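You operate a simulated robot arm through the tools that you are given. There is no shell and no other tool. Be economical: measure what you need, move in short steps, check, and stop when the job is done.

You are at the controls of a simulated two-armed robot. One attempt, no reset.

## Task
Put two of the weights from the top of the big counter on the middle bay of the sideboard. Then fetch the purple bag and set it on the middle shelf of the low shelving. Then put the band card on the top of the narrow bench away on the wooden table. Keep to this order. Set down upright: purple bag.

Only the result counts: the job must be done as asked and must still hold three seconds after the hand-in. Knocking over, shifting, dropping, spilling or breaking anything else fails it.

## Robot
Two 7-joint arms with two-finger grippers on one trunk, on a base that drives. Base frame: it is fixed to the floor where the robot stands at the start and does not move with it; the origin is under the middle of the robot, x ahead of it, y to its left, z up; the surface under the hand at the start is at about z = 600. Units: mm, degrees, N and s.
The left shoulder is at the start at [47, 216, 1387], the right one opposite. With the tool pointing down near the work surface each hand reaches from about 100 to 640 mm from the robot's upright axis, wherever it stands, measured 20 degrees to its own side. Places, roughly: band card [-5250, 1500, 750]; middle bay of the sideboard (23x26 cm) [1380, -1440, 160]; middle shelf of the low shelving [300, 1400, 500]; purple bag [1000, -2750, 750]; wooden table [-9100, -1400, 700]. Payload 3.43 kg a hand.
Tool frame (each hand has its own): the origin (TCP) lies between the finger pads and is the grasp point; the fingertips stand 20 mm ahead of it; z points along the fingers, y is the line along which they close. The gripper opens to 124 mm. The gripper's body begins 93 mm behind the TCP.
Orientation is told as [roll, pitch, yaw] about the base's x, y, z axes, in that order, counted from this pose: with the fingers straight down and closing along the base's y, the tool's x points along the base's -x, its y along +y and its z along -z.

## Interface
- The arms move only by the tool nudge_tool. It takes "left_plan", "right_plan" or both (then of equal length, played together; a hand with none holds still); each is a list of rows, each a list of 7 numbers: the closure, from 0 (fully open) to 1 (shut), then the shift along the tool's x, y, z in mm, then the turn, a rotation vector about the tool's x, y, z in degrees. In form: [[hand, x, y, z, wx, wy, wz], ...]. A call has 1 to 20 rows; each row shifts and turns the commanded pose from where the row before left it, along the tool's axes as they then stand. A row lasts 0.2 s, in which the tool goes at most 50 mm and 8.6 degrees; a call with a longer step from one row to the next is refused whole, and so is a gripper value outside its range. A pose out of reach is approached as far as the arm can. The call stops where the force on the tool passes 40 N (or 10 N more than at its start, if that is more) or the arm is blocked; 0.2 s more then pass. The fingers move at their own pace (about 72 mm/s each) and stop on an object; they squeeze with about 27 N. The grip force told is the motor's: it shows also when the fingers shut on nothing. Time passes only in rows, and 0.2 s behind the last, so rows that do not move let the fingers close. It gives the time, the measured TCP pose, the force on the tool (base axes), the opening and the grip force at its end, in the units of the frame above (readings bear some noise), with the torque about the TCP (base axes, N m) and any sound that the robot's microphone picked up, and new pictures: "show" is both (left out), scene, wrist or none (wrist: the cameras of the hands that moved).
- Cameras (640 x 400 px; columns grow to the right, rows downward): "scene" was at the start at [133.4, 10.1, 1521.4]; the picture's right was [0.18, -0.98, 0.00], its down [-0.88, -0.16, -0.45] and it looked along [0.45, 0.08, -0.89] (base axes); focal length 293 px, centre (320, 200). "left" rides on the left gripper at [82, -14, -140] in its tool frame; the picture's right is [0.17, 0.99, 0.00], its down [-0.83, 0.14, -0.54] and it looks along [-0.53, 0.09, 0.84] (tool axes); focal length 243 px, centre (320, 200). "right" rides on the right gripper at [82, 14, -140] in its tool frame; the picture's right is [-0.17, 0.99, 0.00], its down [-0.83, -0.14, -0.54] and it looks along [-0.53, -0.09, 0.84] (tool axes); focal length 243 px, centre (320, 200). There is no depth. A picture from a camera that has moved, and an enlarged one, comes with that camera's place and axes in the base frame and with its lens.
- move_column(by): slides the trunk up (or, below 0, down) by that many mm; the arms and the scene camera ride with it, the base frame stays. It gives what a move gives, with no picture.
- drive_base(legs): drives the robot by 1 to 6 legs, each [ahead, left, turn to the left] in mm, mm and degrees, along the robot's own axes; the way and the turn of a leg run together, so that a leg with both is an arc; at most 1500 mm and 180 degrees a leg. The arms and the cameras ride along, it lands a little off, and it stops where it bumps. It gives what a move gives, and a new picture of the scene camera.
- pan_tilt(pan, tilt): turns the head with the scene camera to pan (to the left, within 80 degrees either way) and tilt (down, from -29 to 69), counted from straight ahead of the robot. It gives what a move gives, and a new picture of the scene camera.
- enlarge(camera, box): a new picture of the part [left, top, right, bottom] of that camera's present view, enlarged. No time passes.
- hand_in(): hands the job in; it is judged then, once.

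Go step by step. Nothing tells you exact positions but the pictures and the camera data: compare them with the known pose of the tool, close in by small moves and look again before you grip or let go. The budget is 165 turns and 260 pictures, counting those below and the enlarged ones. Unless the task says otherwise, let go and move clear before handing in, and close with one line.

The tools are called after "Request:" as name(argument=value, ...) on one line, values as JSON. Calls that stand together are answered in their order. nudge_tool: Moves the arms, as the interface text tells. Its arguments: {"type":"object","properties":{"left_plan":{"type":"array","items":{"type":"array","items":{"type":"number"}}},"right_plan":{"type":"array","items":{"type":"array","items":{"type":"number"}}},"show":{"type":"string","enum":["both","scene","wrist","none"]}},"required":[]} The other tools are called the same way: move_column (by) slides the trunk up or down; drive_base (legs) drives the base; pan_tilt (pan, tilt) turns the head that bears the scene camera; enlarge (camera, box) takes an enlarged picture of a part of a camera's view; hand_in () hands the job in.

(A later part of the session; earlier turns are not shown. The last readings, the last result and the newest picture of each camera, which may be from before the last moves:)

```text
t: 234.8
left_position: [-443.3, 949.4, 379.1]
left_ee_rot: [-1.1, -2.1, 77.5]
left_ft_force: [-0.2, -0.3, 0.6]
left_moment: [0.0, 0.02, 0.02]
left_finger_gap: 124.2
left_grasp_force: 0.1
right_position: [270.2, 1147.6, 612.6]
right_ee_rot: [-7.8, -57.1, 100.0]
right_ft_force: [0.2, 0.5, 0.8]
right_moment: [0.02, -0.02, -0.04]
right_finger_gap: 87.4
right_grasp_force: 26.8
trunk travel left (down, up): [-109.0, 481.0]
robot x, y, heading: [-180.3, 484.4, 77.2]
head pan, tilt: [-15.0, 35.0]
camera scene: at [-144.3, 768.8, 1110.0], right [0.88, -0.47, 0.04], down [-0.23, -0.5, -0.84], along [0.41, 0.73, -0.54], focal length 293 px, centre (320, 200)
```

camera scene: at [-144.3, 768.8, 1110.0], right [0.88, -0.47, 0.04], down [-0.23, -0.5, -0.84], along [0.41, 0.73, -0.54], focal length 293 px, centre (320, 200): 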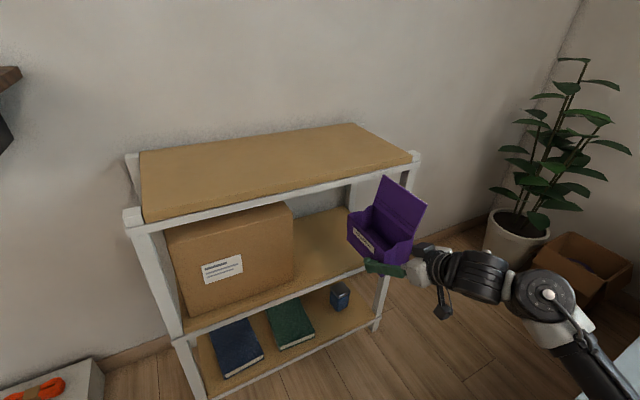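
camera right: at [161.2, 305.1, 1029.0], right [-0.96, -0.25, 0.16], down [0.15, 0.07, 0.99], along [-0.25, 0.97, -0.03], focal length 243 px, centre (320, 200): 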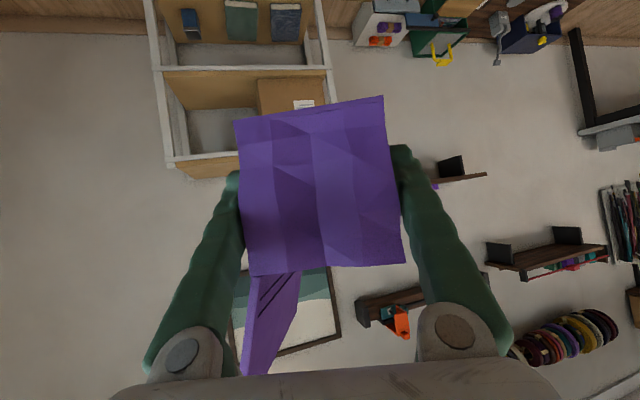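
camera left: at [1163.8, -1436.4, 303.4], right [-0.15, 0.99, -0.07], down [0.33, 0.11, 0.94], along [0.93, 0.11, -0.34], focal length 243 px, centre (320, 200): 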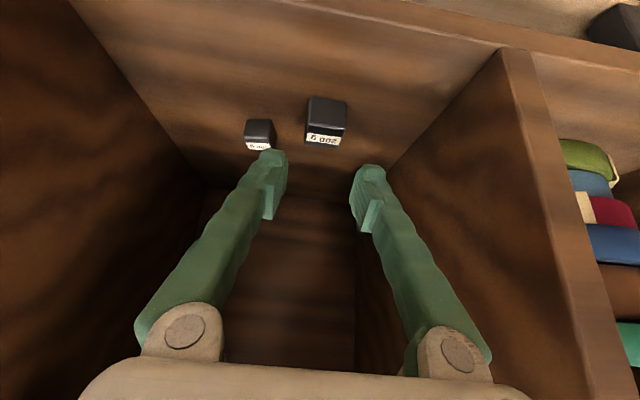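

The trunk is tilting: my right elbow is leaning on the counter corner. Raise again at once.

Request:
move_column(by=130)

Request:
pan_tilt(pan=-50, tilt=50)

```text
t: 236.4
left_position: [-423.6, 952.8, 508.9]
left_ee_rot: [1.7, -0.4, 77.2]
left_ft_force: [-0.7, -0.3, 0.4]
left_moment: [0.0, -0.02, 0.0]
left_finger_gap: 123.8
left_grasp_force: 0.1
right_position: [282.1, 1151.2, 685.5]
right_ee_rot: [2.2, -55.9, 91.9]
right_ft_force: [-0.2, -0.1, -0.3]
right_moment: [-0.02, 0.0, -0.01]
right_finger_gap: 88.0
right_grasp_force: 26.8
trunk travel left (down, up): [-239.0, 351.0]
robot x, y, heading: [-177.1, 489.4, 76.7]
head pan, tilt: [-15.0, 35.0]
```

```text
t: 237.4
left_position: [-425.2, 953.7, 508.2]
left_ee_rot: [1.7, -0.4, 77.4]
left_ft_force: [-0.5, 0.0, -0.3]
left_moment: [0.0, 0.0, -0.02]
left_finger_gap: 124.2
left_grasp_force: 0.0
right_position: [282.8, 1151.4, 687.0]
right_ee_rot: [1.9, -56.0, 92.0]
right_ft_force: [-0.5, 0.5, -0.3]
right_moment: [-0.04, 0.0, 0.01]
right_finger_gap: 87.9
right_grasp_force: 27.0
trunk travel left (down, up): [-239.0, 351.0]
robot x, y, heading: [-180.2, 489.6, 77.1]
head pan, tilt: [-50.0, 50.0]
camera scene: at [-70.9, 692.8, 1224.9], right [0.45, -0.89, 0.0], down [-0.68, -0.35, -0.64], along [0.57, 0.29, -0.77], focal length 293 px, centre (320, 200)
```

scene: 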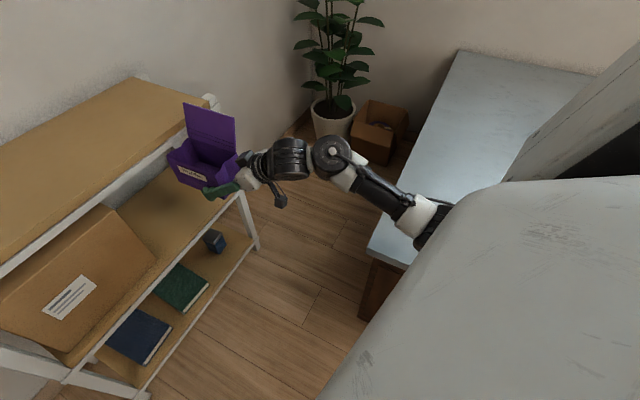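

Restored. I'll stand further left and turned (heading 65°) so the elbow clears the counter: turn first, then shift.

Request:
drive_base(legs=[[0, 0, -12], [32, 163, 0]])

Request:
nudge_tool(left_plan=[[0, 0, 0, -30, 0, 0, 0], [0, 0, 0, -30, 0, 0, 0], [0, 0, 0, -20, 0, 0, 0], [0, 0, 0, 0, 0, 0, 0]], show="none")

```text
t: 241.3
left_position: [-460.9, 1095.0, 508.7]
left_ee_rot: [1.8, -0.3, 65.3]
left_ft_force: [0.3, 0.4, -0.2]
left_moment: [-0.01, -0.02, -0.02]
left_finger_gap: 124.1
left_grasp_force: 0.0
right_position: [271.2, 1138.8, 687.3]
right_ee_rot: [2.0, -55.9, 79.9]
right_ft_force: [0.6, -0.1, -0.9]
right_moment: [-0.03, -0.04, -0.01]
right_finger_gap: 87.9
right_grasp_force: 27.0
trunk travel left (down, up): [-239.0, 351.0]
robot x, y, heading: [-319.8, 590.1, 65.0]
head pan, tilt: [-50.0, 50.0]
camera scene: at [-169.5, 765.7, 1224.9], right [0.26, -0.97, 0.0], down [-0.74, -0.2, -0.64], along [0.62, 0.16, -0.77], focal length 293 px, centre (320, 200)
```

scene: 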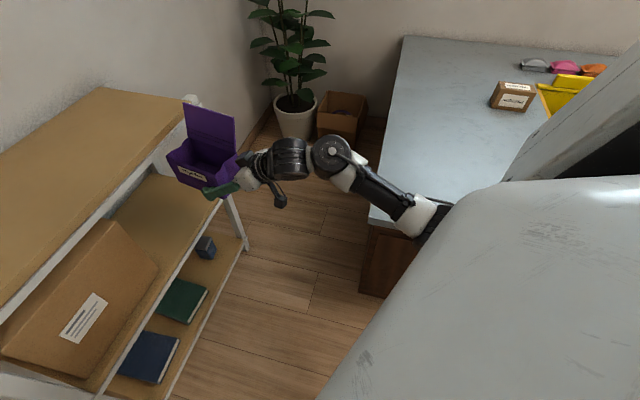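

```text
t: 242.0
left_position: [-455.9, 1095.5, 575.0]
left_ee_rot: [2.0, -1.3, 65.0]
left_ft_force: [5.0, 10.5, -23.5]
left_moment: [0.38, 0.15, 0.15]
left_finger_gap: 124.1
left_grasp_force: 0.0
right_position: [272.7, 1140.1, 686.8]
right_ee_rot: [2.2, -56.0, 79.8]
right_ft_force: [-0.4, 0.1, -0.2]
right_moment: [-0.02, 0.0, 0.0]
right_finger_gap: 87.8
right_grasp_force: 27.0
trunk travel left (down, up): [-239.0, 351.0]
robot x, y, heading: [-316.6, 585.4, 65.1]
head pan, tilt: [-50.0, 50.0]
stopped in row 3 (left hand): the force on the tool passed its limit at 100 N (the readings are from after the stop); the commanded pose is now the measured one
```

Ease the left hand down a little, then lower the trunk 130 mm here, where the elbow is clear of the counter, and look.

Request:
nudge_tool(left_plan=[[0, 0, 0, 20, 0, 0, 0], [0, 0, 0, 10, 0, 0, 0], [0, 0, 0, 0, 0, 0, 0]], show="none")

Request:
move_column(by=-130)

Request:
enlarge(camera="right", box=[0, 0, 640, 400])

Request:
pan_tilt(pan=-10, tilt=40)

```text
t: 242.8
left_position: [-456.6, 1097.8, 544.0]
left_ee_rot: [1.9, -1.2, 65.0]
left_ft_force: [0.1, -0.6, 0.3]
left_moment: [-0.01, -0.03, 0.02]
left_finger_gap: 124.1
left_grasp_force: 0.1
right_position: [272.5, 1139.8, 686.5]
right_ee_rot: [2.1, -56.1, 80.0]
right_ft_force: [-0.8, 0.1, -0.4]
right_moment: [-0.02, 0.02, -0.03]
right_finger_gap: 87.9
right_grasp_force: 27.0
trunk travel left (down, up): [-239.0, 351.0]
robot x, y, heading: [-319.5, 587.8, 65.1]
head pan, tilt: [-50.0, 50.0]
```

```text
t: 244.3
left_position: [-457.6, 1096.8, 416.0]
left_ee_rot: [1.9, -1.3, 65.2]
left_ft_force: [-0.4, 0.7, 0.1]
left_moment: [0.01, 0.03, 0.01]
left_finger_gap: 124.2
left_grasp_force: 0.0
right_position: [270.5, 1139.2, 558.2]
right_ee_rot: [2.0, -56.2, 80.0]
right_ft_force: [0.4, -0.4, -0.3]
right_moment: [0.03, -0.01, 0.02]
right_finger_gap: 87.7
right_grasp_force: 27.5
trunk travel left (down, up): [-109.0, 481.0]
robot x, y, heading: [-315.7, 590.1, 65.2]
head pan, tilt: [-50.0, 50.0]
```

```text
1.00 times, centred on (320, 200) of right (not enlarged: the box is as wide or as high as the picture)
camera zoom: at [233.8, 981.6, 569.4], right [-0.96, 0.24, 0.16], down [0.16, -0.01, 0.99], along [0.23, 0.97, -0.03], focal length 243 px, centre (320, 200)
```

zoom: 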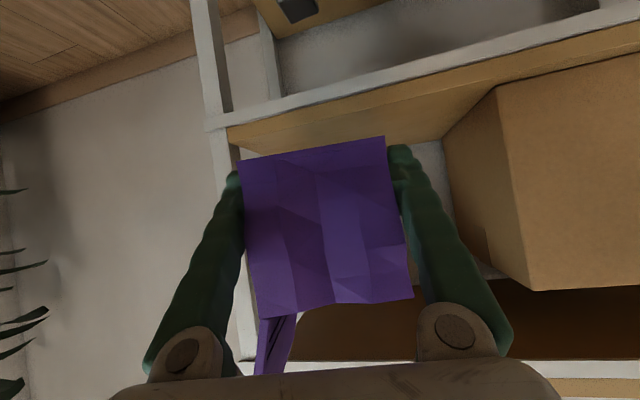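

```text
t: 245.4
left_position: [-457.3, 1097.0, 415.1]
left_ee_rot: [2.0, -1.1, 65.1]
left_ft_force: [0.1, 0.2, -0.1]
left_moment: [-0.03, 0.03, 0.03]
left_finger_gap: 124.1
left_grasp_force: 0.0
right_position: [272.4, 1141.0, 557.5]
right_ee_rot: [2.1, -56.0, 79.9]
right_ft_force: [-0.1, 0.2, -0.7]
right_moment: [0.0, -0.02, -0.02]
right_finger_gap: 87.7
right_grasp_force: 27.1
trunk travel left (down, up): [-109.0, 481.0]
robot x, y, heading: [-320.7, 587.0, 65.1]
head pan, tilt: [-10.0, 40.0]
camera scene: at [-173.4, 861.0, 1088.6], right [0.82, -0.58, 0.0], down [-0.37, -0.53, -0.77], along [0.44, 0.63, -0.64], focal length 293 px, centre (320, 200)
```

scene: 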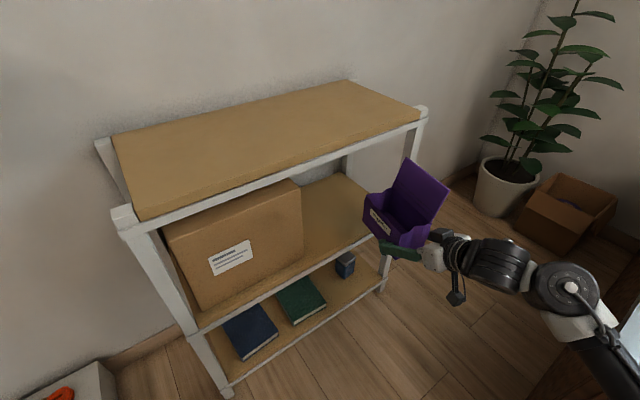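

The middle shelf is at z≈440. Move straight in (+y 195 mm) with the bag about 90 mm above it.

Request:
drive_base(legs=[[177, 82, 0]])

Request:
enlarge(camera="right", box=[0, 0, 640, 400])

```text
t: 247.2
left_position: [-456.9, 1291.5, 415.5]
left_ee_rot: [1.8, -1.2, 65.2]
left_ft_force: [0.2, -0.2, -0.6]
left_moment: [-0.02, 0.03, 0.02]
left_finger_gap: 123.9
left_grasp_force: 0.1
right_position: [272.0, 1334.9, 556.7]
right_ee_rot: [2.2, -56.1, 80.0]
right_ft_force: [0.4, 0.3, -0.5]
right_moment: [-0.02, 0.02, 0.02]
right_finger_gap: 87.6
right_grasp_force: 27.2
trunk travel left (down, up): [-109.0, 481.0]
robot x, y, heading: [-321.2, 781.0, 65.0]
head pan, tilt: [-10.0, 40.0]
camera scene: at [-174.3, 1056.0, 1088.5], right [0.82, -0.58, 0.0], down [-0.37, -0.53, -0.77], along [0.44, 0.63, -0.64], focal length 293 px, centre (320, 200)
```

scene: 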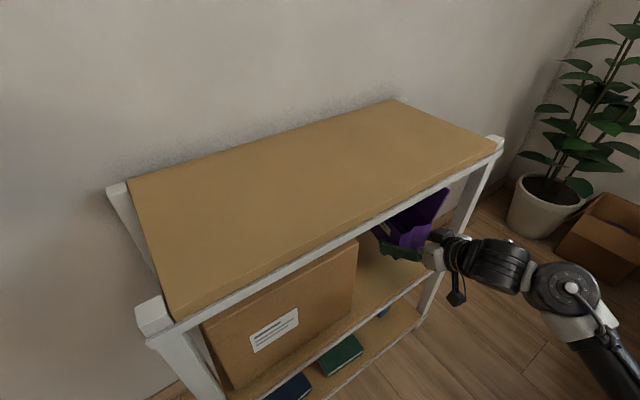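

```text
1.00 times, centred on (320, 200) of right (not enlarged: the box is as wide or as high as the picture)
camera zoom: at [233.1, 1176.2, 568.6], right [-0.96, 0.24, 0.16], down [0.16, -0.01, 0.99], along [0.23, 0.97, -0.03], focal length 243 px, centre (320, 200)
```

zoom: 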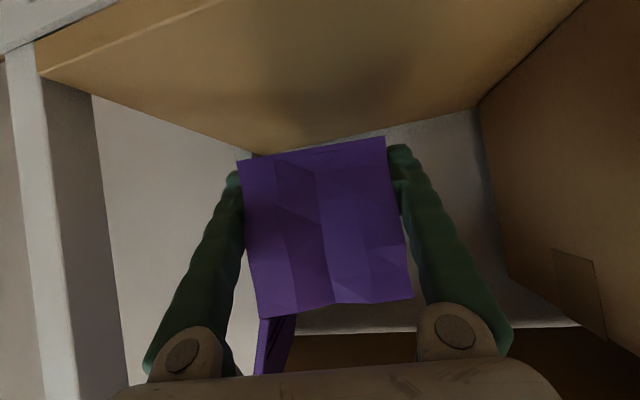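

Clear on all sides. Lower 70 mm, then small steps to contact.

Request:
move_column(by=-75)

Request:
enlarge(camera="right", box=[0, 0, 640, 400])

```text
t: 248.3
left_position: [-458.1, 1291.1, 340.3]
left_ee_rot: [1.8, -1.2, 65.1]
left_ft_force: [-0.3, -0.1, 0.6]
left_moment: [-0.03, 0.01, -0.04]
left_finger_gap: 124.2
left_grasp_force: 0.0
right_position: [271.3, 1334.3, 483.5]
right_ee_rot: [2.1, -56.2, 79.8]
right_ft_force: [0.1, 2.6, 6.4]
right_moment: [-0.12, 0.1, -0.03]
right_finger_gap: 87.9
right_grasp_force: 26.2
trunk travel left (down, up): [-34.0, 556.0]
robot x, y, heading: [-320.1, 783.3, 64.9]
head pan, tilt: [-10.0, 40.0]
```

```text
1.00 times, centred on (320, 200) of right (not enlarged: the box is as wide or as high as the picture)
camera zoom: at [233.1, 1176.5, 494.9], right [-0.96, 0.24, 0.16], down [0.16, -0.01, 0.99], along [0.23, 0.97, -0.03], focal length 243 px, centre (320, 200)
```

zoom: 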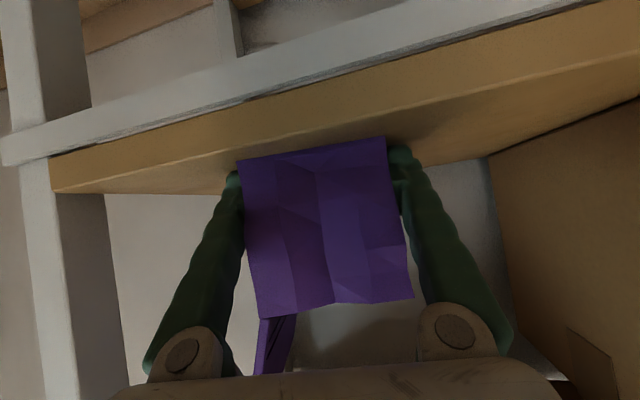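

Contact (≈7 N): the bag stands on the shelf. Open slowly.

Request:
nudge_tool(right_plan=[[0.27, 0, 0, 0, 0, 0, 0], [0.24, 0, 0, 0, 0, 0, 0], [0.2, 0, 0, 0, 0, 0, 0], [0.12, 0, 0, 0, 0, 0, 0], [0.06, 0, 0, 0, 0, 0, 0], [0.06, 0, 0, 0, 0, 0, 0]], show="wrist")

```text
t: 249.7
left_position: [-457.5, 1291.0, 339.7]
left_ee_rot: [1.9, -1.3, 65.1]
left_ft_force: [0.5, -0.3, 0.0]
left_moment: [0.02, 0.0, -0.03]
left_finger_gap: 123.9
left_grasp_force: 0.0
right_position: [272.1, 1333.8, 482.9]
right_ee_rot: [1.9, -56.1, 79.8]
right_ft_force: [-2.3, 0.4, 3.8]
right_moment: [0.01, -0.19, -0.04]
right_finger_gap: 115.4
right_grasp_force: 0.0
trunk travel left (down, up): [-34.0, 556.0]
robot x, y, heading: [-322.5, 781.5, 64.7]
head pan, tilt: [-10.0, 40.0]
camera right: at [233.1, 1175.7, 494.0], right [-0.96, 0.24, 0.16], down [0.16, -0.01, 0.99], along [0.23, 0.97, -0.03], focal length 243 px, centre (320, 200)
```

right: 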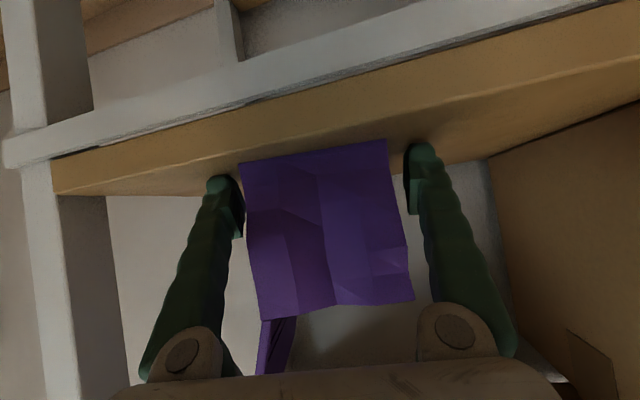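

The bag stands free. Centre the fingers around it by a few mm, lift slightly and withdraw straight back.

Request:
nudge_tool(right_plan=[[0, -2.5, 0, -1.7, 0, 0, 0], [0, -1.5, -3, -1, 0, 0, 0], [0, 0, 0, 0, 0, 0, 0], [0, 5.6, 0, -8.3, 0, 0, 0], [0, 5.6, 0, -8.3, 0, 0, 0], [0, 8.4, 0, -12.5, 0, 0, 0], [0, 8.4, 0, -12.5, 0, 0, 0], [0, 0, 0, 0, 0, 0, 0]], show="wrist")

```text
t: 251.5
left_position: [-457.3, 1290.6, 339.7]
left_ee_rot: [1.9, -1.1, 65.1]
left_ft_force: [0.0, 0.5, -0.1]
left_moment: [-0.01, 0.0, -0.02]
left_finger_gap: 124.1
left_grasp_force: 0.2
right_position: [266.0, 1284.5, 486.2]
right_ee_rot: [2.0, -56.0, 80.0]
right_ft_force: [0.2, 0.5, -0.1]
right_moment: [-0.03, -0.01, 0.01]
right_finger_gap: 124.0
right_grasp_force: 0.0
trunk travel left (down, up): [-34.0, 556.0]
robot x, y, heading: [-319.8, 782.6, 65.1]
head pan, tilt: [-10.0, 40.0]
camera right: at [228.9, 1125.7, 497.6], right [-0.96, 0.24, 0.16], down [0.16, -0.01, 0.99], along [0.23, 0.97, -0.03], focal length 243 px, centre (320, 200)
```

right: 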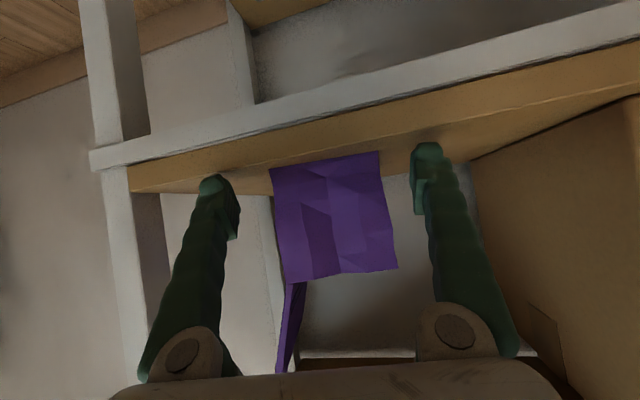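

The bag stands upright on the middle shelf. Back straight out, raise the trunk and view the shelf.

Request:
drive_base(legs=[[-200, -93, 0]])

Request:
move_column(by=400)

Request:
pan_tilt(pan=0, tilt=35)

```text
t: 253.4
left_position: [-454.6, 1075.5, 339.9]
left_ee_rot: [1.8, -1.3, 65.0]
left_ft_force: [-0.2, -0.4, -0.3]
left_moment: [0.03, 0.02, 0.02]
left_finger_gap: 123.9
left_grasp_force: 0.1
right_position: [269.3, 1066.6, 485.8]
right_ee_rot: [2.0, -55.9, 79.8]
right_ft_force: [0.9, 0.6, 0.6]
right_moment: [0.0, -0.01, 0.01]
right_finger_gap: 124.0
right_grasp_force: 0.1
trunk travel left (down, up): [-34.0, 556.0]
robot x, y, heading: [-316.1, 566.9, 64.6]
head pan, tilt: [-10.0, 40.0]
camera scene: at [-161.9, 859.5, 1013.5], right [0.82, -0.58, 0.0], down [-0.37, -0.52, -0.77], along [0.44, 0.63, -0.64], focal length 293 px, centre (320, 200)
```

scene: 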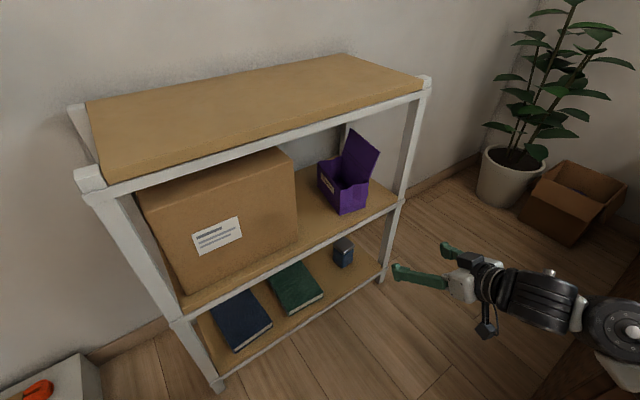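

```text
t: 257.3
left_position: [-453.9, 1074.9, 739.7]
left_ee_rot: [1.9, -1.2, 65.0]
left_ft_force: [-0.1, -0.5, -0.2]
left_moment: [0.0, -0.02, -0.01]
left_finger_gap: 123.9
left_grasp_force: 0.0
right_position: [269.7, 1067.0, 885.4]
right_ee_rot: [2.0, -56.0, 79.9]
right_ft_force: [-0.4, -0.1, -0.1]
right_moment: [0.02, 0.03, -0.01]
right_finger_gap: 123.9
right_grasp_force: 0.1
trunk travel left (down, up): [-434.0, 156.0]
robot x, y, heading: [-319.8, 566.1, 64.6]
head pan, tilt: [-10.0, 40.0]
```

```text
t: 258.0
left_position: [-454.9, 1074.2, 739.1]
left_ee_rot: [1.9, -1.2, 65.0]
left_ft_force: [-0.4, -1.0, 0.2]
left_moment: [-0.03, 0.0, 0.02]
left_finger_gap: 124.4
left_grasp_force: 0.1
right_position: [269.7, 1065.8, 885.8]
right_ee_rot: [2.1, -56.0, 79.8]
right_ft_force: [0.1, -0.8, 0.1]
right_moment: [0.05, 0.0, -0.02]
right_finger_gap: 124.0
right_grasp_force: 0.0
trunk travel left (down, up): [-434.0, 156.0]
robot x, y, heading: [-313.5, 566.3, 64.7]
head pan, tilt: [0.0, 35.0]
camera scene: at [-227.0, 756.1, 1444.1], right [0.9, -0.43, 0.0], down [-0.25, -0.52, -0.82], along [0.35, 0.74, -0.57], focal length 293 px, centre (320, 200)
```

scene: 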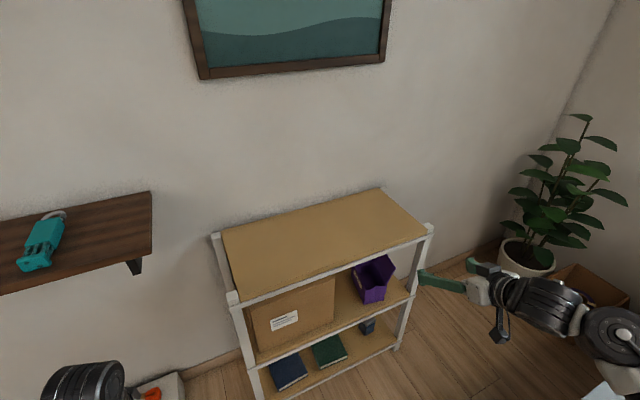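

Bag done. Now bring the right hand back down and turn toward -x to look for the way to the narrow bench.

Request:
nudge_tool(right_plan=[[0, 12, 0, 0, 0, 8, 0], [0, 12, 0, 0, 0, 8, 0], [0, 12, 0, 0, 0, 8, 0], [0, 12, 0, 0, 0, 8, 0], [0, 12, 0, 0, 0, 8, 0], [0, 12, 0, 0, 0, 8, 0], [0, 12, 0, 0, 0, 8, 0], [0, 0, 0, 0, 0, 0, 5], [0, 0, 0, 0, 0, 0, 5], [0, 0, 0, 0, 0, 0, 5], [0, 0, 0, 0, 0, 0, 0]], show="none")

Request:
drive_base(legs=[[-250, 0, 0], [0, 0, 115]])

Request:
pan_tilt(pan=0, tilt=15)

```text
t: 260.4
left_position: [-455.1, 1075.4, 740.2]
left_ee_rot: [1.9, -1.1, 65.0]
left_ft_force: [0.7, 0.0, 0.1]
left_moment: [0.01, -0.01, -0.01]
left_finger_gap: 124.2
left_grasp_force: 0.1
right_position: [260.1, 999.0, 841.9]
right_ee_rot: [1.1, 0.3, 66.3]
right_ft_force: [0.0, 0.1, 0.2]
right_moment: [0.01, -0.02, 0.02]
right_finger_gap: 123.9
right_grasp_force: 0.1
trunk travel left (down, up): [-434.0, 156.0]
robot x, y, heading: [-315.8, 567.8, 64.7]
head pan, tilt: [0.0, 35.0]
```

```text
t: 269.2
left_position: [-815.2, 0.3, 741.0]
left_ee_rot: [1.9, -1.3, -178.6]
left_ft_force: [0.6, 0.4, 0.3]
left_moment: [-0.01, 0.0, 0.01]
left_finger_gap: 124.0
left_grasp_force: 0.0
right_position: [-1064.3, 673.9, 842.4]
right_ee_rot: [1.1, 0.3, -177.3]
right_ft_force: [0.3, 1.3, 0.3]
right_moment: [0.02, 0.01, 0.02]
right_finger_gap: 123.9
right_grasp_force: 0.0
trunk travel left (down, up): [-434.0, 156.0]
robot x, y, heading: [-419.1, 348.3, -178.9]
head pan, tilt: [0.0, 35.0]
camera scene: at [-631.7, 343.5, 1444.1], right [-0.02, 1.0, 0.0], down [0.57, 0.01, -0.82], along [-0.82, -0.01, -0.57], focal length 293 px, centre (320, 200)
```

scene: 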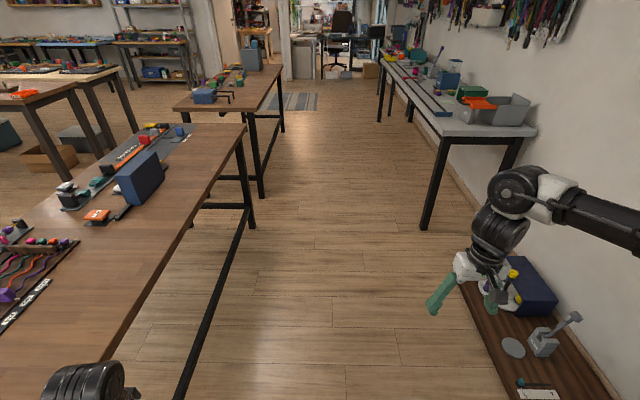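

```text
t: 270.0
left_position: [-815.6, 0.3, 740.5]
left_ee_rot: [1.9, -1.2, -178.7]
left_ft_force: [-0.3, -0.5, -0.9]
left_moment: [-0.03, -0.01, 0.0]
left_finger_gap: 123.8
left_grasp_force: 0.1
right_position: [-1063.6, 674.0, 841.3]
right_ee_rot: [1.2, 0.3, -177.1]
right_ft_force: [0.3, -0.4, -0.1]
right_moment: [-0.01, -0.03, 0.01]
right_finger_gap: 124.1
right_grasp_force: 0.1
trunk travel left (down, up): [-434.0, 156.0]
robot x, y, heading: [-419.2, 349.2, -179.0]
head pan, tilt: [0.0, 15.0]
camera scene: at [-637.0, 343.5, 1476.1], right [-0.02, 1.0, 0.0], down [0.26, 0.0, -0.97], along [-0.97, -0.02, -0.26], focal length 293 px, centre (320, 200)
```

scene: 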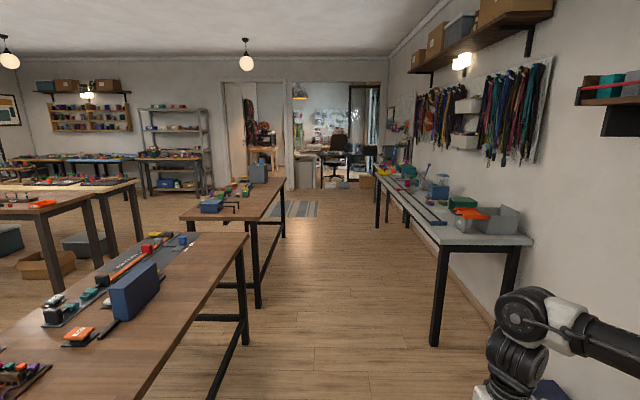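

The corridor runs between brown tables (edge y≈-160) and a long narrow grey bench along the wall (edge y≈1085, from x≈-2430 on). I'll draw the hands in and drive along its middle.

Request:
nudge_tool(left_plan=[[0, -20, -30, 0, 0, 0, 0], [0, -20, -30, 0, 0, 0, 0], [0, -20, -30, 0, 0, 0, 0], [0, -20, -30, 0, 0, 0, 0], [0, 0, 0, 0, 0, 0, 0]], right_plan=[[0, 30, 15, 0, 0, 0, 0], [0, 30, 15, 0, 0, 0, 0], [0, 30, 15, 0, 0, 0, 0], [0, 20, 15, 0, 0, 0, 0], [0, 0, 0, 0, 0, 0, 0]], show="none")

Request:
drive_base(legs=[[1500, -130, -1], [1300, 0, 0]])

```text
t: 271.2
left_position: [-897.2, 118.5, 736.8]
left_ee_rot: [1.9, -1.3, -178.7]
left_ft_force: [-0.3, 0.3, -0.6]
left_moment: [-0.01, -0.02, -0.01]
left_finger_gap: 124.0
left_grasp_force: 0.1
right_position: [-952.0, 620.4, 844.6]
right_ee_rot: [1.1, 0.2, -177.3]
right_ft_force: [0.1, -0.8, 0.1]
right_moment: [0.03, 0.04, 0.02]
right_finger_gap: 124.2
right_grasp_force: 0.0
trunk travel left (down, up): [-434.0, 156.0]
robot x, y, heading: [-418.7, 352.1, -178.9]
head pan, tilt: [0.0, 15.0]
```

```text
refused: leg 1 is longer than a leg can be; nothing moved
```

Request:
drive_base(legs=[[1400, -130, -1], [1400, 0, 0]])

Request:
pan_tilt(pan=-15, tilt=25)

```text
t: 288.1
left_position: [-3681.9, 212.1, 735.5]
left_ee_rot: [1.8, -1.2, -177.5]
left_ft_force: [-0.9, 0.3, -0.4]
left_moment: [0.02, 0.01, 0.0]
left_finger_gap: 124.0
left_grasp_force: 0.0
right_position: [-3747.2, 713.4, 844.2]
right_ee_rot: [1.1, 0.2, -176.0]
right_ft_force: [1.1, -0.4, 0.6]
right_moment: [0.03, -0.01, -0.06]
right_finger_gap: 123.9
right_grasp_force: 0.1
trunk travel left (down, up): [-434.0, 156.0]
robot x, y, heading: [-3210.3, 456.2, -178.2]
head pan, tilt: [0.0, 15.0]
camera scene: at [-3425.8, 442.2, 1476.1], right [-0.04, 1.0, 0.0], down [0.26, 0.01, -0.97], along [-0.97, -0.04, -0.26], focal length 293 px, centre (320, 200)
```

scene: 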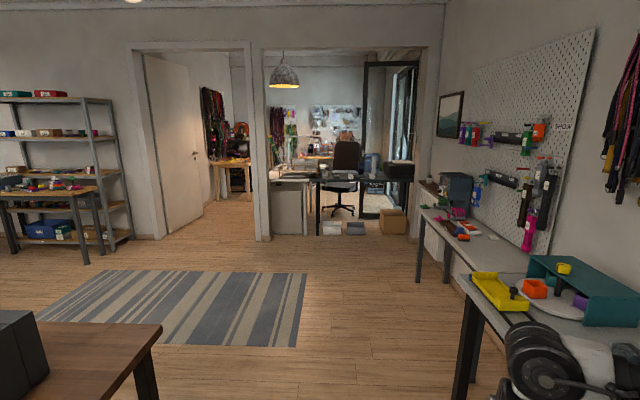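

```text
t: 288.8
left_position: [-3682.4, 211.0, 735.6]
left_ee_rot: [1.9, -1.3, -177.4]
left_ft_force: [-0.5, -0.7, -0.1]
left_moment: [0.02, -0.02, -0.01]
left_finger_gap: 123.8
left_grasp_force: 0.0
right_position: [-3746.9, 713.7, 844.2]
right_ee_rot: [1.1, 0.2, -176.0]
right_ft_force: [0.8, 0.2, 0.1]
right_moment: [0.01, 0.02, -0.03]
right_finger_gap: 123.9
right_grasp_force: 0.0
trunk travel left (down, up): [-434.0, 156.0]
robot x, y, heading: [-3209.1, 450.6, -177.7]
head pan, tilt: [-15.0, 25.0]
camera scene: at [-3422.4, 466.1, 1459.9], right [0.22, 0.98, 0.0], down [0.41, -0.09, -0.91], along [-0.88, 0.2, -0.42], focal length 293 px, centre (320, 200)
```

scene: 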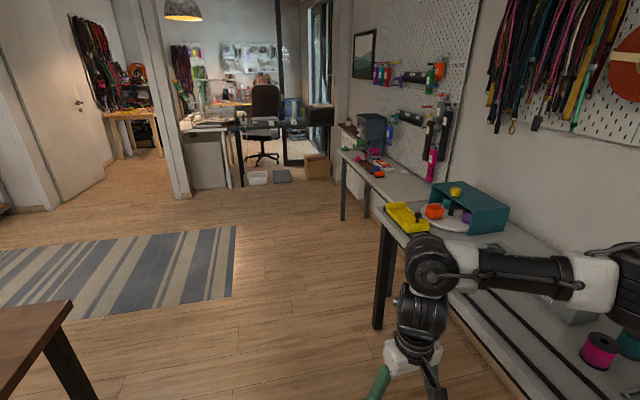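

Request:
enlarge(camera="scene", box=[330, 100, 450, 220])

```text
3.33 times, centred on (390, 160) of scene
camera zoom: at [-3422.4, 466.1, 1459.9], right [0.22, 0.98, 0.0], down [0.41, -0.09, -0.91], along [-0.88, 0.2, -0.42], focal length 976 px, centre (87, 333)
```

zoom: 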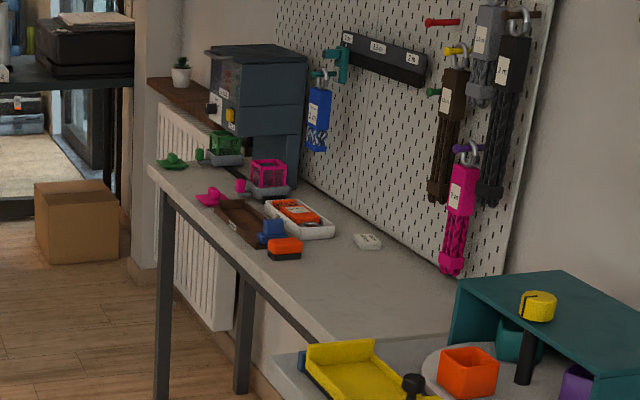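

The narrow bench is the second one (x -4700..-5700, front edge y≈1190). Drive on past the first bench and face it.

Request:
drive_base(legs=[[1400, 0, -2], [560, 0, 0], [0, 0, -90]])

Request:
pan_tilt(pan=0, tilt=35)

```text
t: 306.3
left_position: [-5358.8, 946.2, 736.4]
left_ee_rot: [1.9, -1.2, 87.1]
left_ft_force: [-1.5, 0.0, -0.3]
left_moment: [-0.01, 0.0, 0.03]
left_finger_gap: 123.9
left_grasp_force: 0.0
right_position: [-4853.7, 964.0, 844.6]
right_ee_rot: [1.1, 0.3, 88.6]
right_ft_force: [0.1, -0.1, -0.4]
right_moment: [-0.02, -0.01, -0.03]
right_finger_gap: 124.2
right_grasp_force: 0.0
trunk travel left (down, up): [-434.0, 156.0]
robot x, y, heading: [-5160.9, 449.8, 86.6]
head pan, tilt: [-15.0, 25.0]
camera scene: at [-5128.8, 662.5, 1459.9], right [0.95, -0.31, 0.0], down [-0.13, -0.4, -0.91], along [0.28, 0.86, -0.42], focal length 293 px, centre (320, 200)
```

scene: 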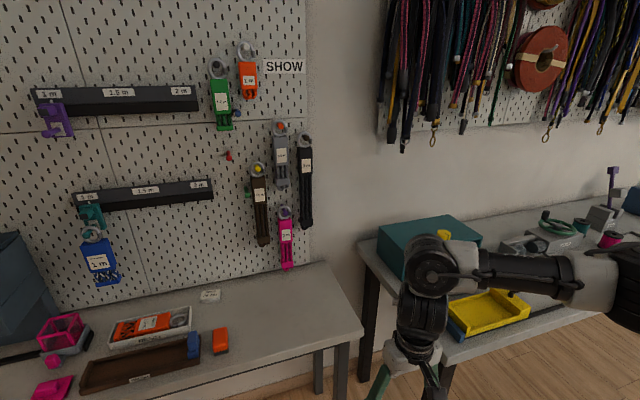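

```text
t: 307.1
left_position: [-5358.6, 945.1, 736.4]
left_ee_rot: [1.8, -1.2, 87.2]
left_ft_force: [-0.6, 0.5, 0.9]
left_moment: [-0.01, -0.03, 0.02]
left_finger_gap: 124.1
left_grasp_force: 0.0
right_position: [-4854.4, 964.1, 843.8]
right_ee_rot: [1.0, 0.3, 88.6]
right_ft_force: [-0.1, 0.1, -0.7]
right_moment: [-0.02, 0.02, 0.0]
right_finger_gap: 123.9
right_grasp_force: 0.1
trunk travel left (down, up): [-434.0, 156.0]
robot x, y, heading: [-5164.7, 454.3, 87.1]
head pan, tilt: [0.0, 35.0]
camera scene: at [-5152.5, 662.8, 1444.2], right [1.0, -0.05, 0.0], down [-0.03, -0.57, -0.82], along [0.04, 0.82, -0.57], focal length 293 px, centre (320, 200)
```

scene: 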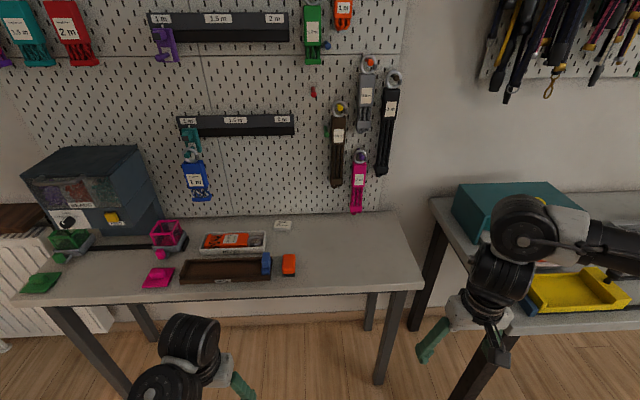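

Request:
enlarge(camera="scene", box=[140, 205, 310, 300])

Request:
enlarge(camera="scene", box=[260, 210, 310, 240])

```text
3.76 times, centred on (225, 252) of scene
camera zoom: at [-5152.5, 662.8, 1444.2], right [1.0, -0.05, 0.0], down [-0.03, -0.57, -0.82], along [0.04, 0.82, -0.57], focal length 1102 px, centre (678, 2)
```

zoom: 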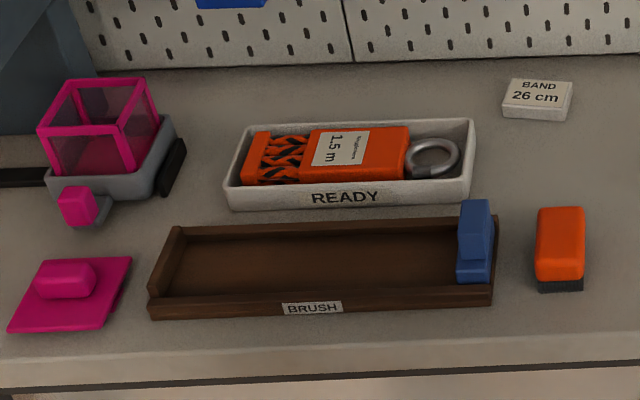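

```text
12.80 times, centred on (285, 225) of scene
camera zoom: at [-5152.5, 662.8, 1444.2], right [1.0, -0.05, 0.0], down [-0.03, -0.57, -0.82], along [0.04, 0.82, -0.57], focal length 3747 px, centre (768, -120)
```

zoom: 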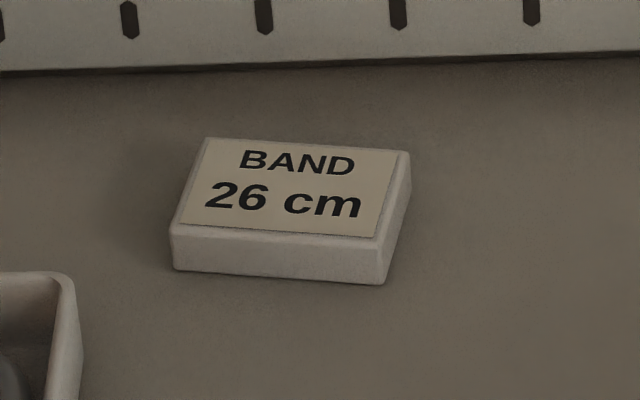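

The band card ("BAND 26 cm", ~57×40 mm) lies near the wall at about [-5246,1480], yaw about -6°. I'll take it with the left hand, tilted back a little to stay off the pegboard. Raise, tilt and approach.

Request:
move_column(by=150)

Request:
nudge_tool(left_plan=[[0, -8, 0, 0, 0, -7, 0], [0, -8, 0, 0, 0, -7, 0], [0, -8, 0, 0, 0, -7, 0], [0, 0, 0, 0, 0, 0, 0]], show="none")

Request:
drive_base(legs=[[0, -105, 3], [330, 0, 0]])

Request:
pan_tilt(pan=10, tilt=50)

```text
t: 308.8
left_position: [-5359.9, 945.4, 884.0]
left_ee_rot: [1.9, -1.1, 87.2]
left_ft_force: [-0.8, -1.0, -0.5]
left_moment: [0.0, 0.05, -0.01]
left_finger_gap: 123.9
left_grasp_force: 0.1
right_position: [-4853.9, 963.7, 992.9]
right_ee_rot: [1.1, 0.4, 88.7]
right_ft_force: [-0.4, 0.1, 1.2]
right_moment: [-0.02, 0.02, 0.04]
right_finger_gap: 124.0
right_grasp_force: 0.1
trunk travel left (down, up): [-584.0, 6.0]
robot x, y, heading: [-5166.4, 452.1, 86.9]
head pan, tilt: [0.0, 35.0]
```

```text
t: 309.8
left_position: [-5357.3, 969.8, 890.1]
left_ee_rot: [2.0, -22.3, 86.5]
left_ft_force: [0.4, -0.5, -0.4]
left_moment: [0.01, 0.01, 0.02]
left_finger_gap: 124.0
left_grasp_force: 0.1
right_position: [-4854.7, 964.1, 994.9]
right_ee_rot: [1.0, 0.3, 88.7]
right_ft_force: [-0.1, 0.2, 0.2]
right_moment: [0.0, -0.03, 0.01]
right_finger_gap: 123.9
right_grasp_force: 0.1
trunk travel left (down, up): [-584.0, 6.0]
robot x, y, heading: [-5162.2, 453.1, 86.8]
head pan, tilt: [0.0, 35.0]
```

```text
t: 314.1
left_position: [-5268.5, 1288.7, 889.2]
left_ee_rot: [1.9, -22.2, 88.5]
left_ft_force: [-0.4, -0.7, 0.2]
left_moment: [-0.02, -0.01, 0.03]
left_finger_gap: 124.0
left_grasp_force: 0.0
right_position: [-4765.1, 1302.2, 994.7]
right_ee_rot: [1.0, 0.1, 90.8]
right_ft_force: [0.0, -0.5, -0.5]
right_moment: [0.04, 0.0, 0.01]
right_finger_gap: 124.0
right_grasp_force: 0.1
trunk travel left (down, up): [-584.0, 6.0]
robot x, y, heading: [-5055.3, 778.4, 89.3]
head pan, tilt: [0.0, 35.0]
camera scene: at [-5054.5, 881.3, 1614.6], right [1.0, -0.02, 0.0], down [-0.01, -0.57, -0.82], along [0.01, 0.82, -0.57], focal length 293 px, centre (320, 200)
```

scene: 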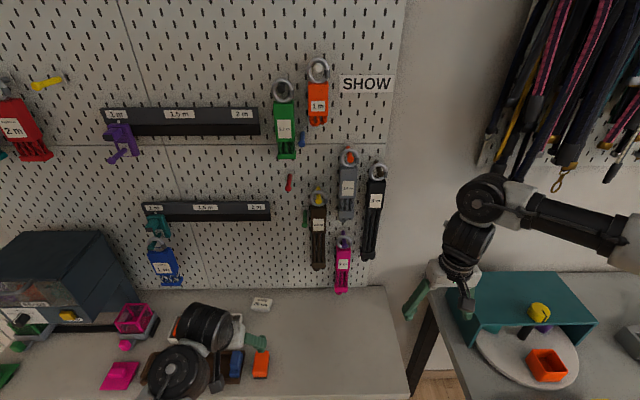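

```text
t: 314.8
left_position: [-5269.6, 1288.1, 889.5]
left_ee_rot: [2.1, -22.2, 88.6]
left_ft_force: [-0.3, 0.2, 0.2]
left_moment: [0.0, -0.01, 0.05]
left_finger_gap: 124.0
left_grasp_force: 0.1
right_position: [-4765.9, 1302.6, 994.9]
right_ee_rot: [1.1, 0.4, 90.8]
right_ft_force: [0.4, 0.0, 0.3]
right_moment: [0.02, 0.01, 0.02]
right_finger_gap: 123.9
right_grasp_force: 0.1
trunk travel left (down, up): [-584.0, 6.0]
robot x, y, heading: [-5056.9, 777.9, 89.2]
head pan, tilt: [10.0, 50.0]
camera scene: at [-5067.9, 870.9, 1592.9], right [0.99, 0.16, 0.0], down [0.12, -0.76, -0.64], along [-0.1, 0.64, -0.77], focal length 293 px, centre (320, 200)
```

scene: 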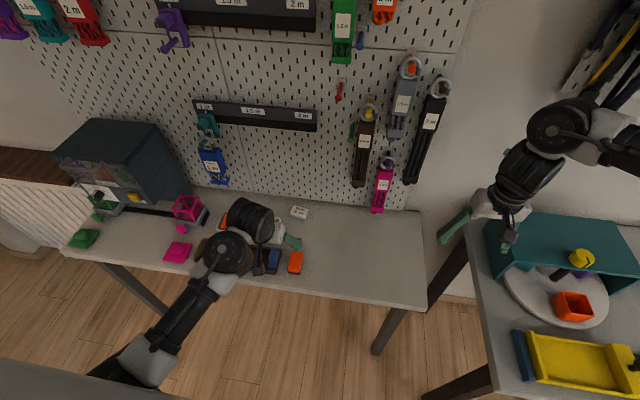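

Triangulated: the card is at about [-5245,1504], top z≈750. Retract the right hand, move in a bit and bring the left hand over it.

Request:
nudge_tool(right_plan=[[0, 35, 0, 0, 0, 0, 0], [0, 35, 0, 0, 0, 0, 0], [0, 30, 0, 0, 0, 0, 0], [0, 0, 0, 0, 0, 0, 0]], left_plan=[[0, 0, -10, 0, 0, 0, 2.5], [0, 0, -10, 0, 0, 0, 2], [0, 0, 0, 0, 0, 0, 0], [0, 0, 0, 0, 0, 0, 0]], show="none")

Request:
drive_base(legs=[[65, 0, 0.5]])

Request:
nudge_tool(left_plan=[[0, -27, 0, 11, 0, 0, 0], [0, -27, 0, 11, 0, 0, 0], [0, -27, 0, 11, 0, 0, 0], [0, -27, 0, 11, 0, 0, 0], [0, 0, 0, 0, 0, 0, 0]], show="wrist")

```text
t: 315.8
left_position: [-5248.1, 1289.7, 887.9]
left_ee_rot: [3.9, -21.9, 83.8]
left_ft_force: [0.3, 0.1, -0.3]
left_moment: [-0.03, -0.01, -0.01]
left_finger_gap: 124.3
left_grasp_force: 0.0
right_position: [-4764.9, 1203.5, 992.8]
right_ee_rot: [1.1, 0.2, 90.8]
right_ft_force: [0.0, 0.8, 0.5]
right_moment: [0.0, 0.01, -0.07]
right_finger_gap: 123.9
right_grasp_force: 0.1
trunk travel left (down, up): [-584.0, 6.0]
robot x, y, heading: [-5058.0, 782.7, 89.0]
head pan, tilt: [10.0, 50.0]
```

```text
t: 316.9
left_position: [-5251.6, 1349.7, 888.5]
left_ee_rot: [3.9, -21.9, 84.4]
left_ft_force: [0.6, 0.1, -0.4]
left_moment: [0.0, -0.01, -0.02]
left_finger_gap: 124.0
left_grasp_force: 0.0
right_position: [-4768.8, 1269.1, 995.4]
right_ee_rot: [1.1, 0.2, 91.4]
right_ft_force: [0.0, -1.1, 0.1]
right_moment: [0.01, -0.01, -0.01]
right_finger_gap: 124.0
right_grasp_force: 0.1
trunk travel left (down, up): [-584.0, 6.0]
robot x, y, heading: [-5054.3, 844.6, 89.7]
head pan, tilt: [10.0, 50.0]
camera scene: at [-5068.3, 931.7, 1593.0], right [0.99, 0.17, 0.0], down [0.13, -0.75, -0.64], along [-0.11, 0.63, -0.77], focal length 293 px, centre (320, 200)
```

scene: 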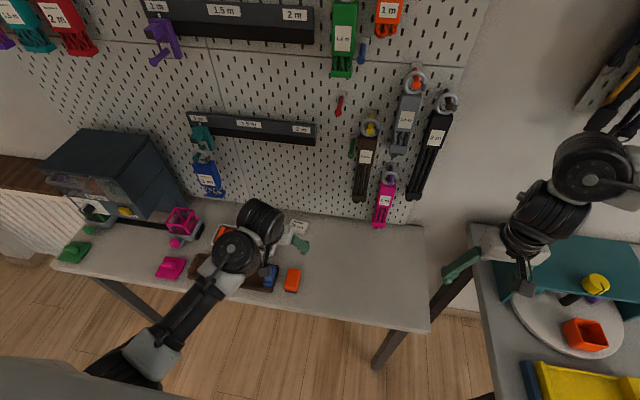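

```text
t: 318.1
left_position: [-5244.3, 1467.4, 884.8]
left_ee_rot: [3.9, -21.9, 84.3]
left_ft_force: [-0.4, 0.2, -0.2]
left_moment: [0.03, 0.01, -0.01]
left_finger_gap: 124.0
left_grasp_force: 0.2
right_position: [-4768.9, 1269.1, 993.3]
right_ee_rot: [1.1, 0.3, 91.5]
right_ft_force: [-0.1, 0.2, 0.1]
right_moment: [0.03, -0.03, 0.02]
right_finger_gap: 123.6
right_grasp_force: 0.0
trunk travel left (down, up): [-584.0, 6.0]
robot x, y, heading: [-5053.8, 843.1, 89.7]
head pan, tilt: [10.0, 50.0]
camera left: at [-5232.9, 1338.0, 982.2], right [-1.0, -0.08, 0.0], down [-0.05, 0.57, 0.82], along [-0.07, 0.82, -0.57], focal length 243 px, centre (320, 200)
```

left: 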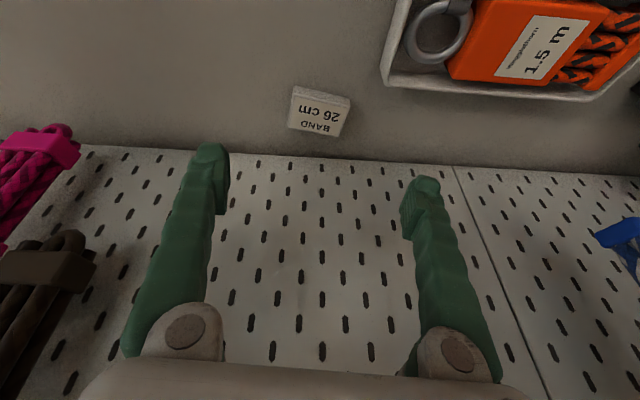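

The card sits right between the finger lines. Move 30 mm forward, partially close, and lower by the trunk.

Request:
nudge_tool(left_plan=[[0.3, -27.5, 2, 11, 0, 0, 0], [0.3, 0, 0, 0, 0, 0, 0]], show="none")

Request:
move_column(by=-95)

Request:
enlarge(camera="left", box=[160, 80, 480, 280])

```text
t: 318.7
left_position: [-5244.3, 1496.2, 883.3]
left_ee_rot: [3.7, -22.0, 84.5]
left_ft_force: [0.7, 0.3, 0.5]
left_moment: [-0.03, -0.01, -0.05]
left_finger_gap: 86.9
left_grasp_force: 0.1
right_position: [-4769.1, 1269.5, 993.9]
right_ee_rot: [1.1, 0.2, 91.4]
right_ft_force: [-0.2, -0.3, -1.3]
right_moment: [0.02, -0.01, -0.02]
right_finger_gap: 124.0
right_grasp_force: 0.0
trunk travel left (down, up): [-584.0, 6.0]
robot x, y, heading: [-5052.6, 847.3, 90.0]
head pan, tilt: [10.0, 50.0]
```

```text
t: 320.0
left_position: [-5242.8, 1496.4, 794.3]
left_ee_rot: [3.9, -22.0, 84.4]
left_ft_force: [-0.3, -0.6, 0.7]
left_moment: [0.02, -0.04, -0.01]
left_finger_gap: 86.7
left_grasp_force: 0.0
right_position: [-4769.3, 1270.8, 900.3]
right_ee_rot: [1.1, 0.2, 91.3]
right_ft_force: [-0.6, -0.6, -0.6]
right_moment: [-0.01, -0.04, 0.02]
right_finger_gap: 124.2
right_grasp_force: 0.0
trunk travel left (down, up): [-489.0, 101.0]
robot x, y, heading: [-5055.1, 843.8, 89.5]
head pan, tilt: [10.0, 50.0]
```

```text
2.00 times, centred on (320, 180) of left
camera zoom: at [-5232.5, 1368.0, 891.7], right [-1.0, -0.08, 0.0], down [-0.05, 0.57, 0.82], along [-0.07, 0.82, -0.57], focal length 485 px, centre (320, 240)
```

zoom: 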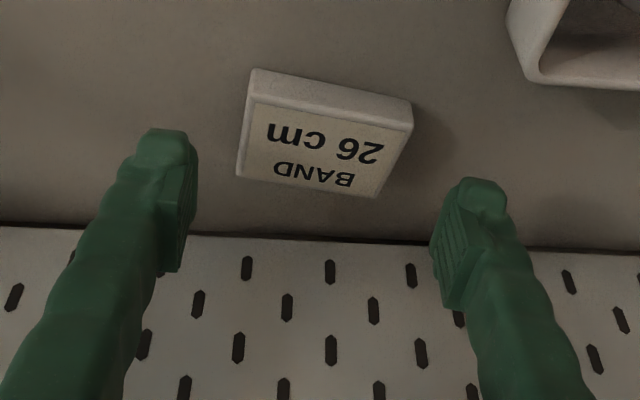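

Centred. Lower the last 33 mm and close.

Request:
move_column(by=-31)

Request:
nudge_tool(left_plan=[[0.4, 0, 0, 0, 0, 0, 0], [0.6, 0, 0, 0, 0, 0, 0], [1, 0, 0, 0, 0, 0, 0], [1, 0, 0, 0, 0, 0, 0], [1, 0, 0, 0, 0, 0, 0]], show="wrist")

```text
t: 320.6
left_position: [-5242.7, 1493.6, 765.6]
left_ee_rot: [3.9, -21.7, 84.2]
left_ft_force: [-2.0, -10.2, 15.0]
left_moment: [-0.44, -0.65, -0.57]
left_finger_gap: 86.3
left_grasp_force: 0.0
right_position: [-4769.4, 1267.0, 868.7]
right_ee_rot: [1.1, 0.6, 91.5]
right_ft_force: [0.1, 0.6, 0.4]
right_moment: [-0.02, -0.02, -0.01]
right_finger_gap: 123.8
right_grasp_force: 0.0
trunk travel left (down, up): [-462.0, 129.0]
robot x, y, heading: [-5055.5, 845.1, 89.9]
head pan, tilt: [10.0, 50.0]
stopped: the force on the tool passed its limit at 44 N (the readings are from after the stop); the commanded pose is now the measured one
```

```text
t: 321.8
left_position: [-5243.0, 1495.6, 765.4]
left_ee_rot: [3.8, -21.6, 84.2]
left_ft_force: [0.3, 2.7, 9.0]
left_moment: [0.08, -0.19, 0.06]
left_finger_gap: 59.8
left_grasp_force: 26.9
right_position: [-4768.2, 1268.3, 870.3]
right_ee_rot: [1.1, 0.7, 91.6]
right_ft_force: [-0.5, -0.3, 0.0]
right_moment: [0.01, -0.05, 0.03]
right_finger_gap: 124.2
right_grasp_force: 0.0
trunk travel left (down, up): [-462.0, 129.0]
robot x, y, heading: [-5055.4, 841.8, 89.8]
head pan, tilt: [10.0, 50.0]
camera left: at [-5232.4, 1366.0, 863.1], right [-1.0, -0.08, 0.0], down [-0.05, 0.58, 0.82], along [-0.06, 0.81, -0.58], focal length 243 px, centre (320, 200)
```

left: 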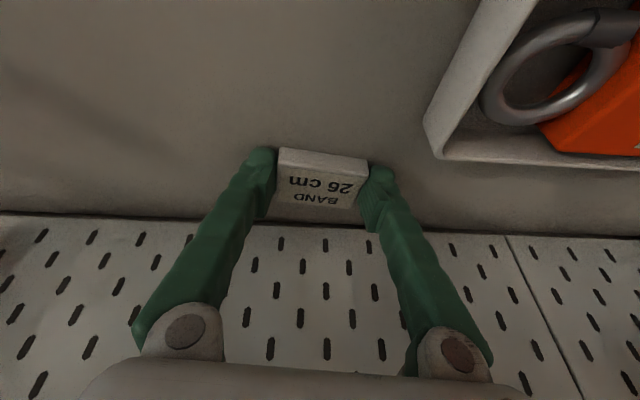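

Gripped (59.8 mm). Lift straight up.

Request:
move_column(by=115)

Request:
nudge_tool(left_plan=[[1, 27, 0, -11, 0, 0, 0], [1, 27, 0, -11, 0, 0, 0], [1, 27, 0, -11, 0, 0, 0], [1, 27, 0, -11, 0, 0, 0], [1, 0, 0, 0, 0, 0, 0]], show="wrist")

```text
t: 323.3
left_position: [-5242.8, 1494.0, 876.6]
left_ee_rot: [3.7, -21.5, 84.3]
left_ft_force: [-0.2, 0.1, 0.5]
left_moment: [0.01, -0.01, 0.0]
left_finger_gap: 60.0
left_grasp_force: 27.4
right_position: [-4769.8, 1269.0, 982.8]
right_ee_rot: [1.0, 0.8, 91.4]
right_ft_force: [0.1, -0.4, -0.7]
right_moment: [0.0, 0.01, 0.02]
right_finger_gap: 124.1
right_grasp_force: 0.0
trunk travel left (down, up): [-577.0, 14.0]
robot x, y, heading: [-5056.0, 844.0, 89.8]
head pan, tilt: [10.0, 50.0]
```

```text
t: 324.5
left_position: [-5251.6, 1380.5, 877.4]
left_ee_rot: [3.8, -21.6, 84.2]
left_ft_force: [0.0, -0.3, -0.5]
left_moment: [-0.04, -0.01, -0.02]
left_finger_gap: 59.7
left_grasp_force: 27.5
right_position: [-4767.8, 1270.8, 983.1]
right_ee_rot: [1.1, 0.6, 91.5]
right_ft_force: [0.5, -0.9, 0.3]
right_moment: [0.03, -0.02, -0.03]
right_finger_gap: 123.9
right_grasp_force: 0.0
trunk travel left (down, up): [-577.0, 14.0]
robot x, y, heading: [-5052.2, 843.6, 89.6]
head pan, tilt: [10.0, 50.0]
camera left: at [-5240.6, 1250.9, 976.6], right [-1.0, -0.08, 0.0], down [-0.05, 0.58, 0.81], along [-0.06, 0.81, -0.58], focal length 243 px, centre (320, 200)
```

left: 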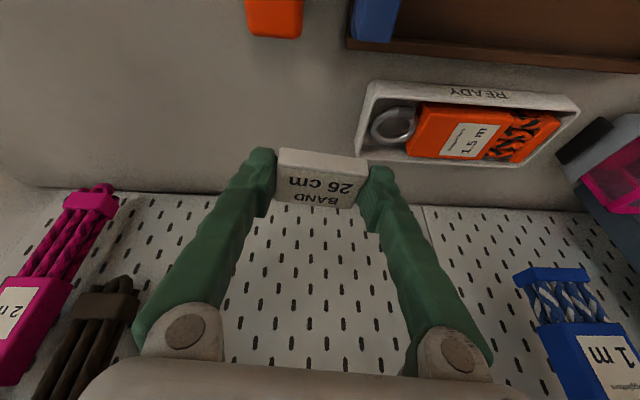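

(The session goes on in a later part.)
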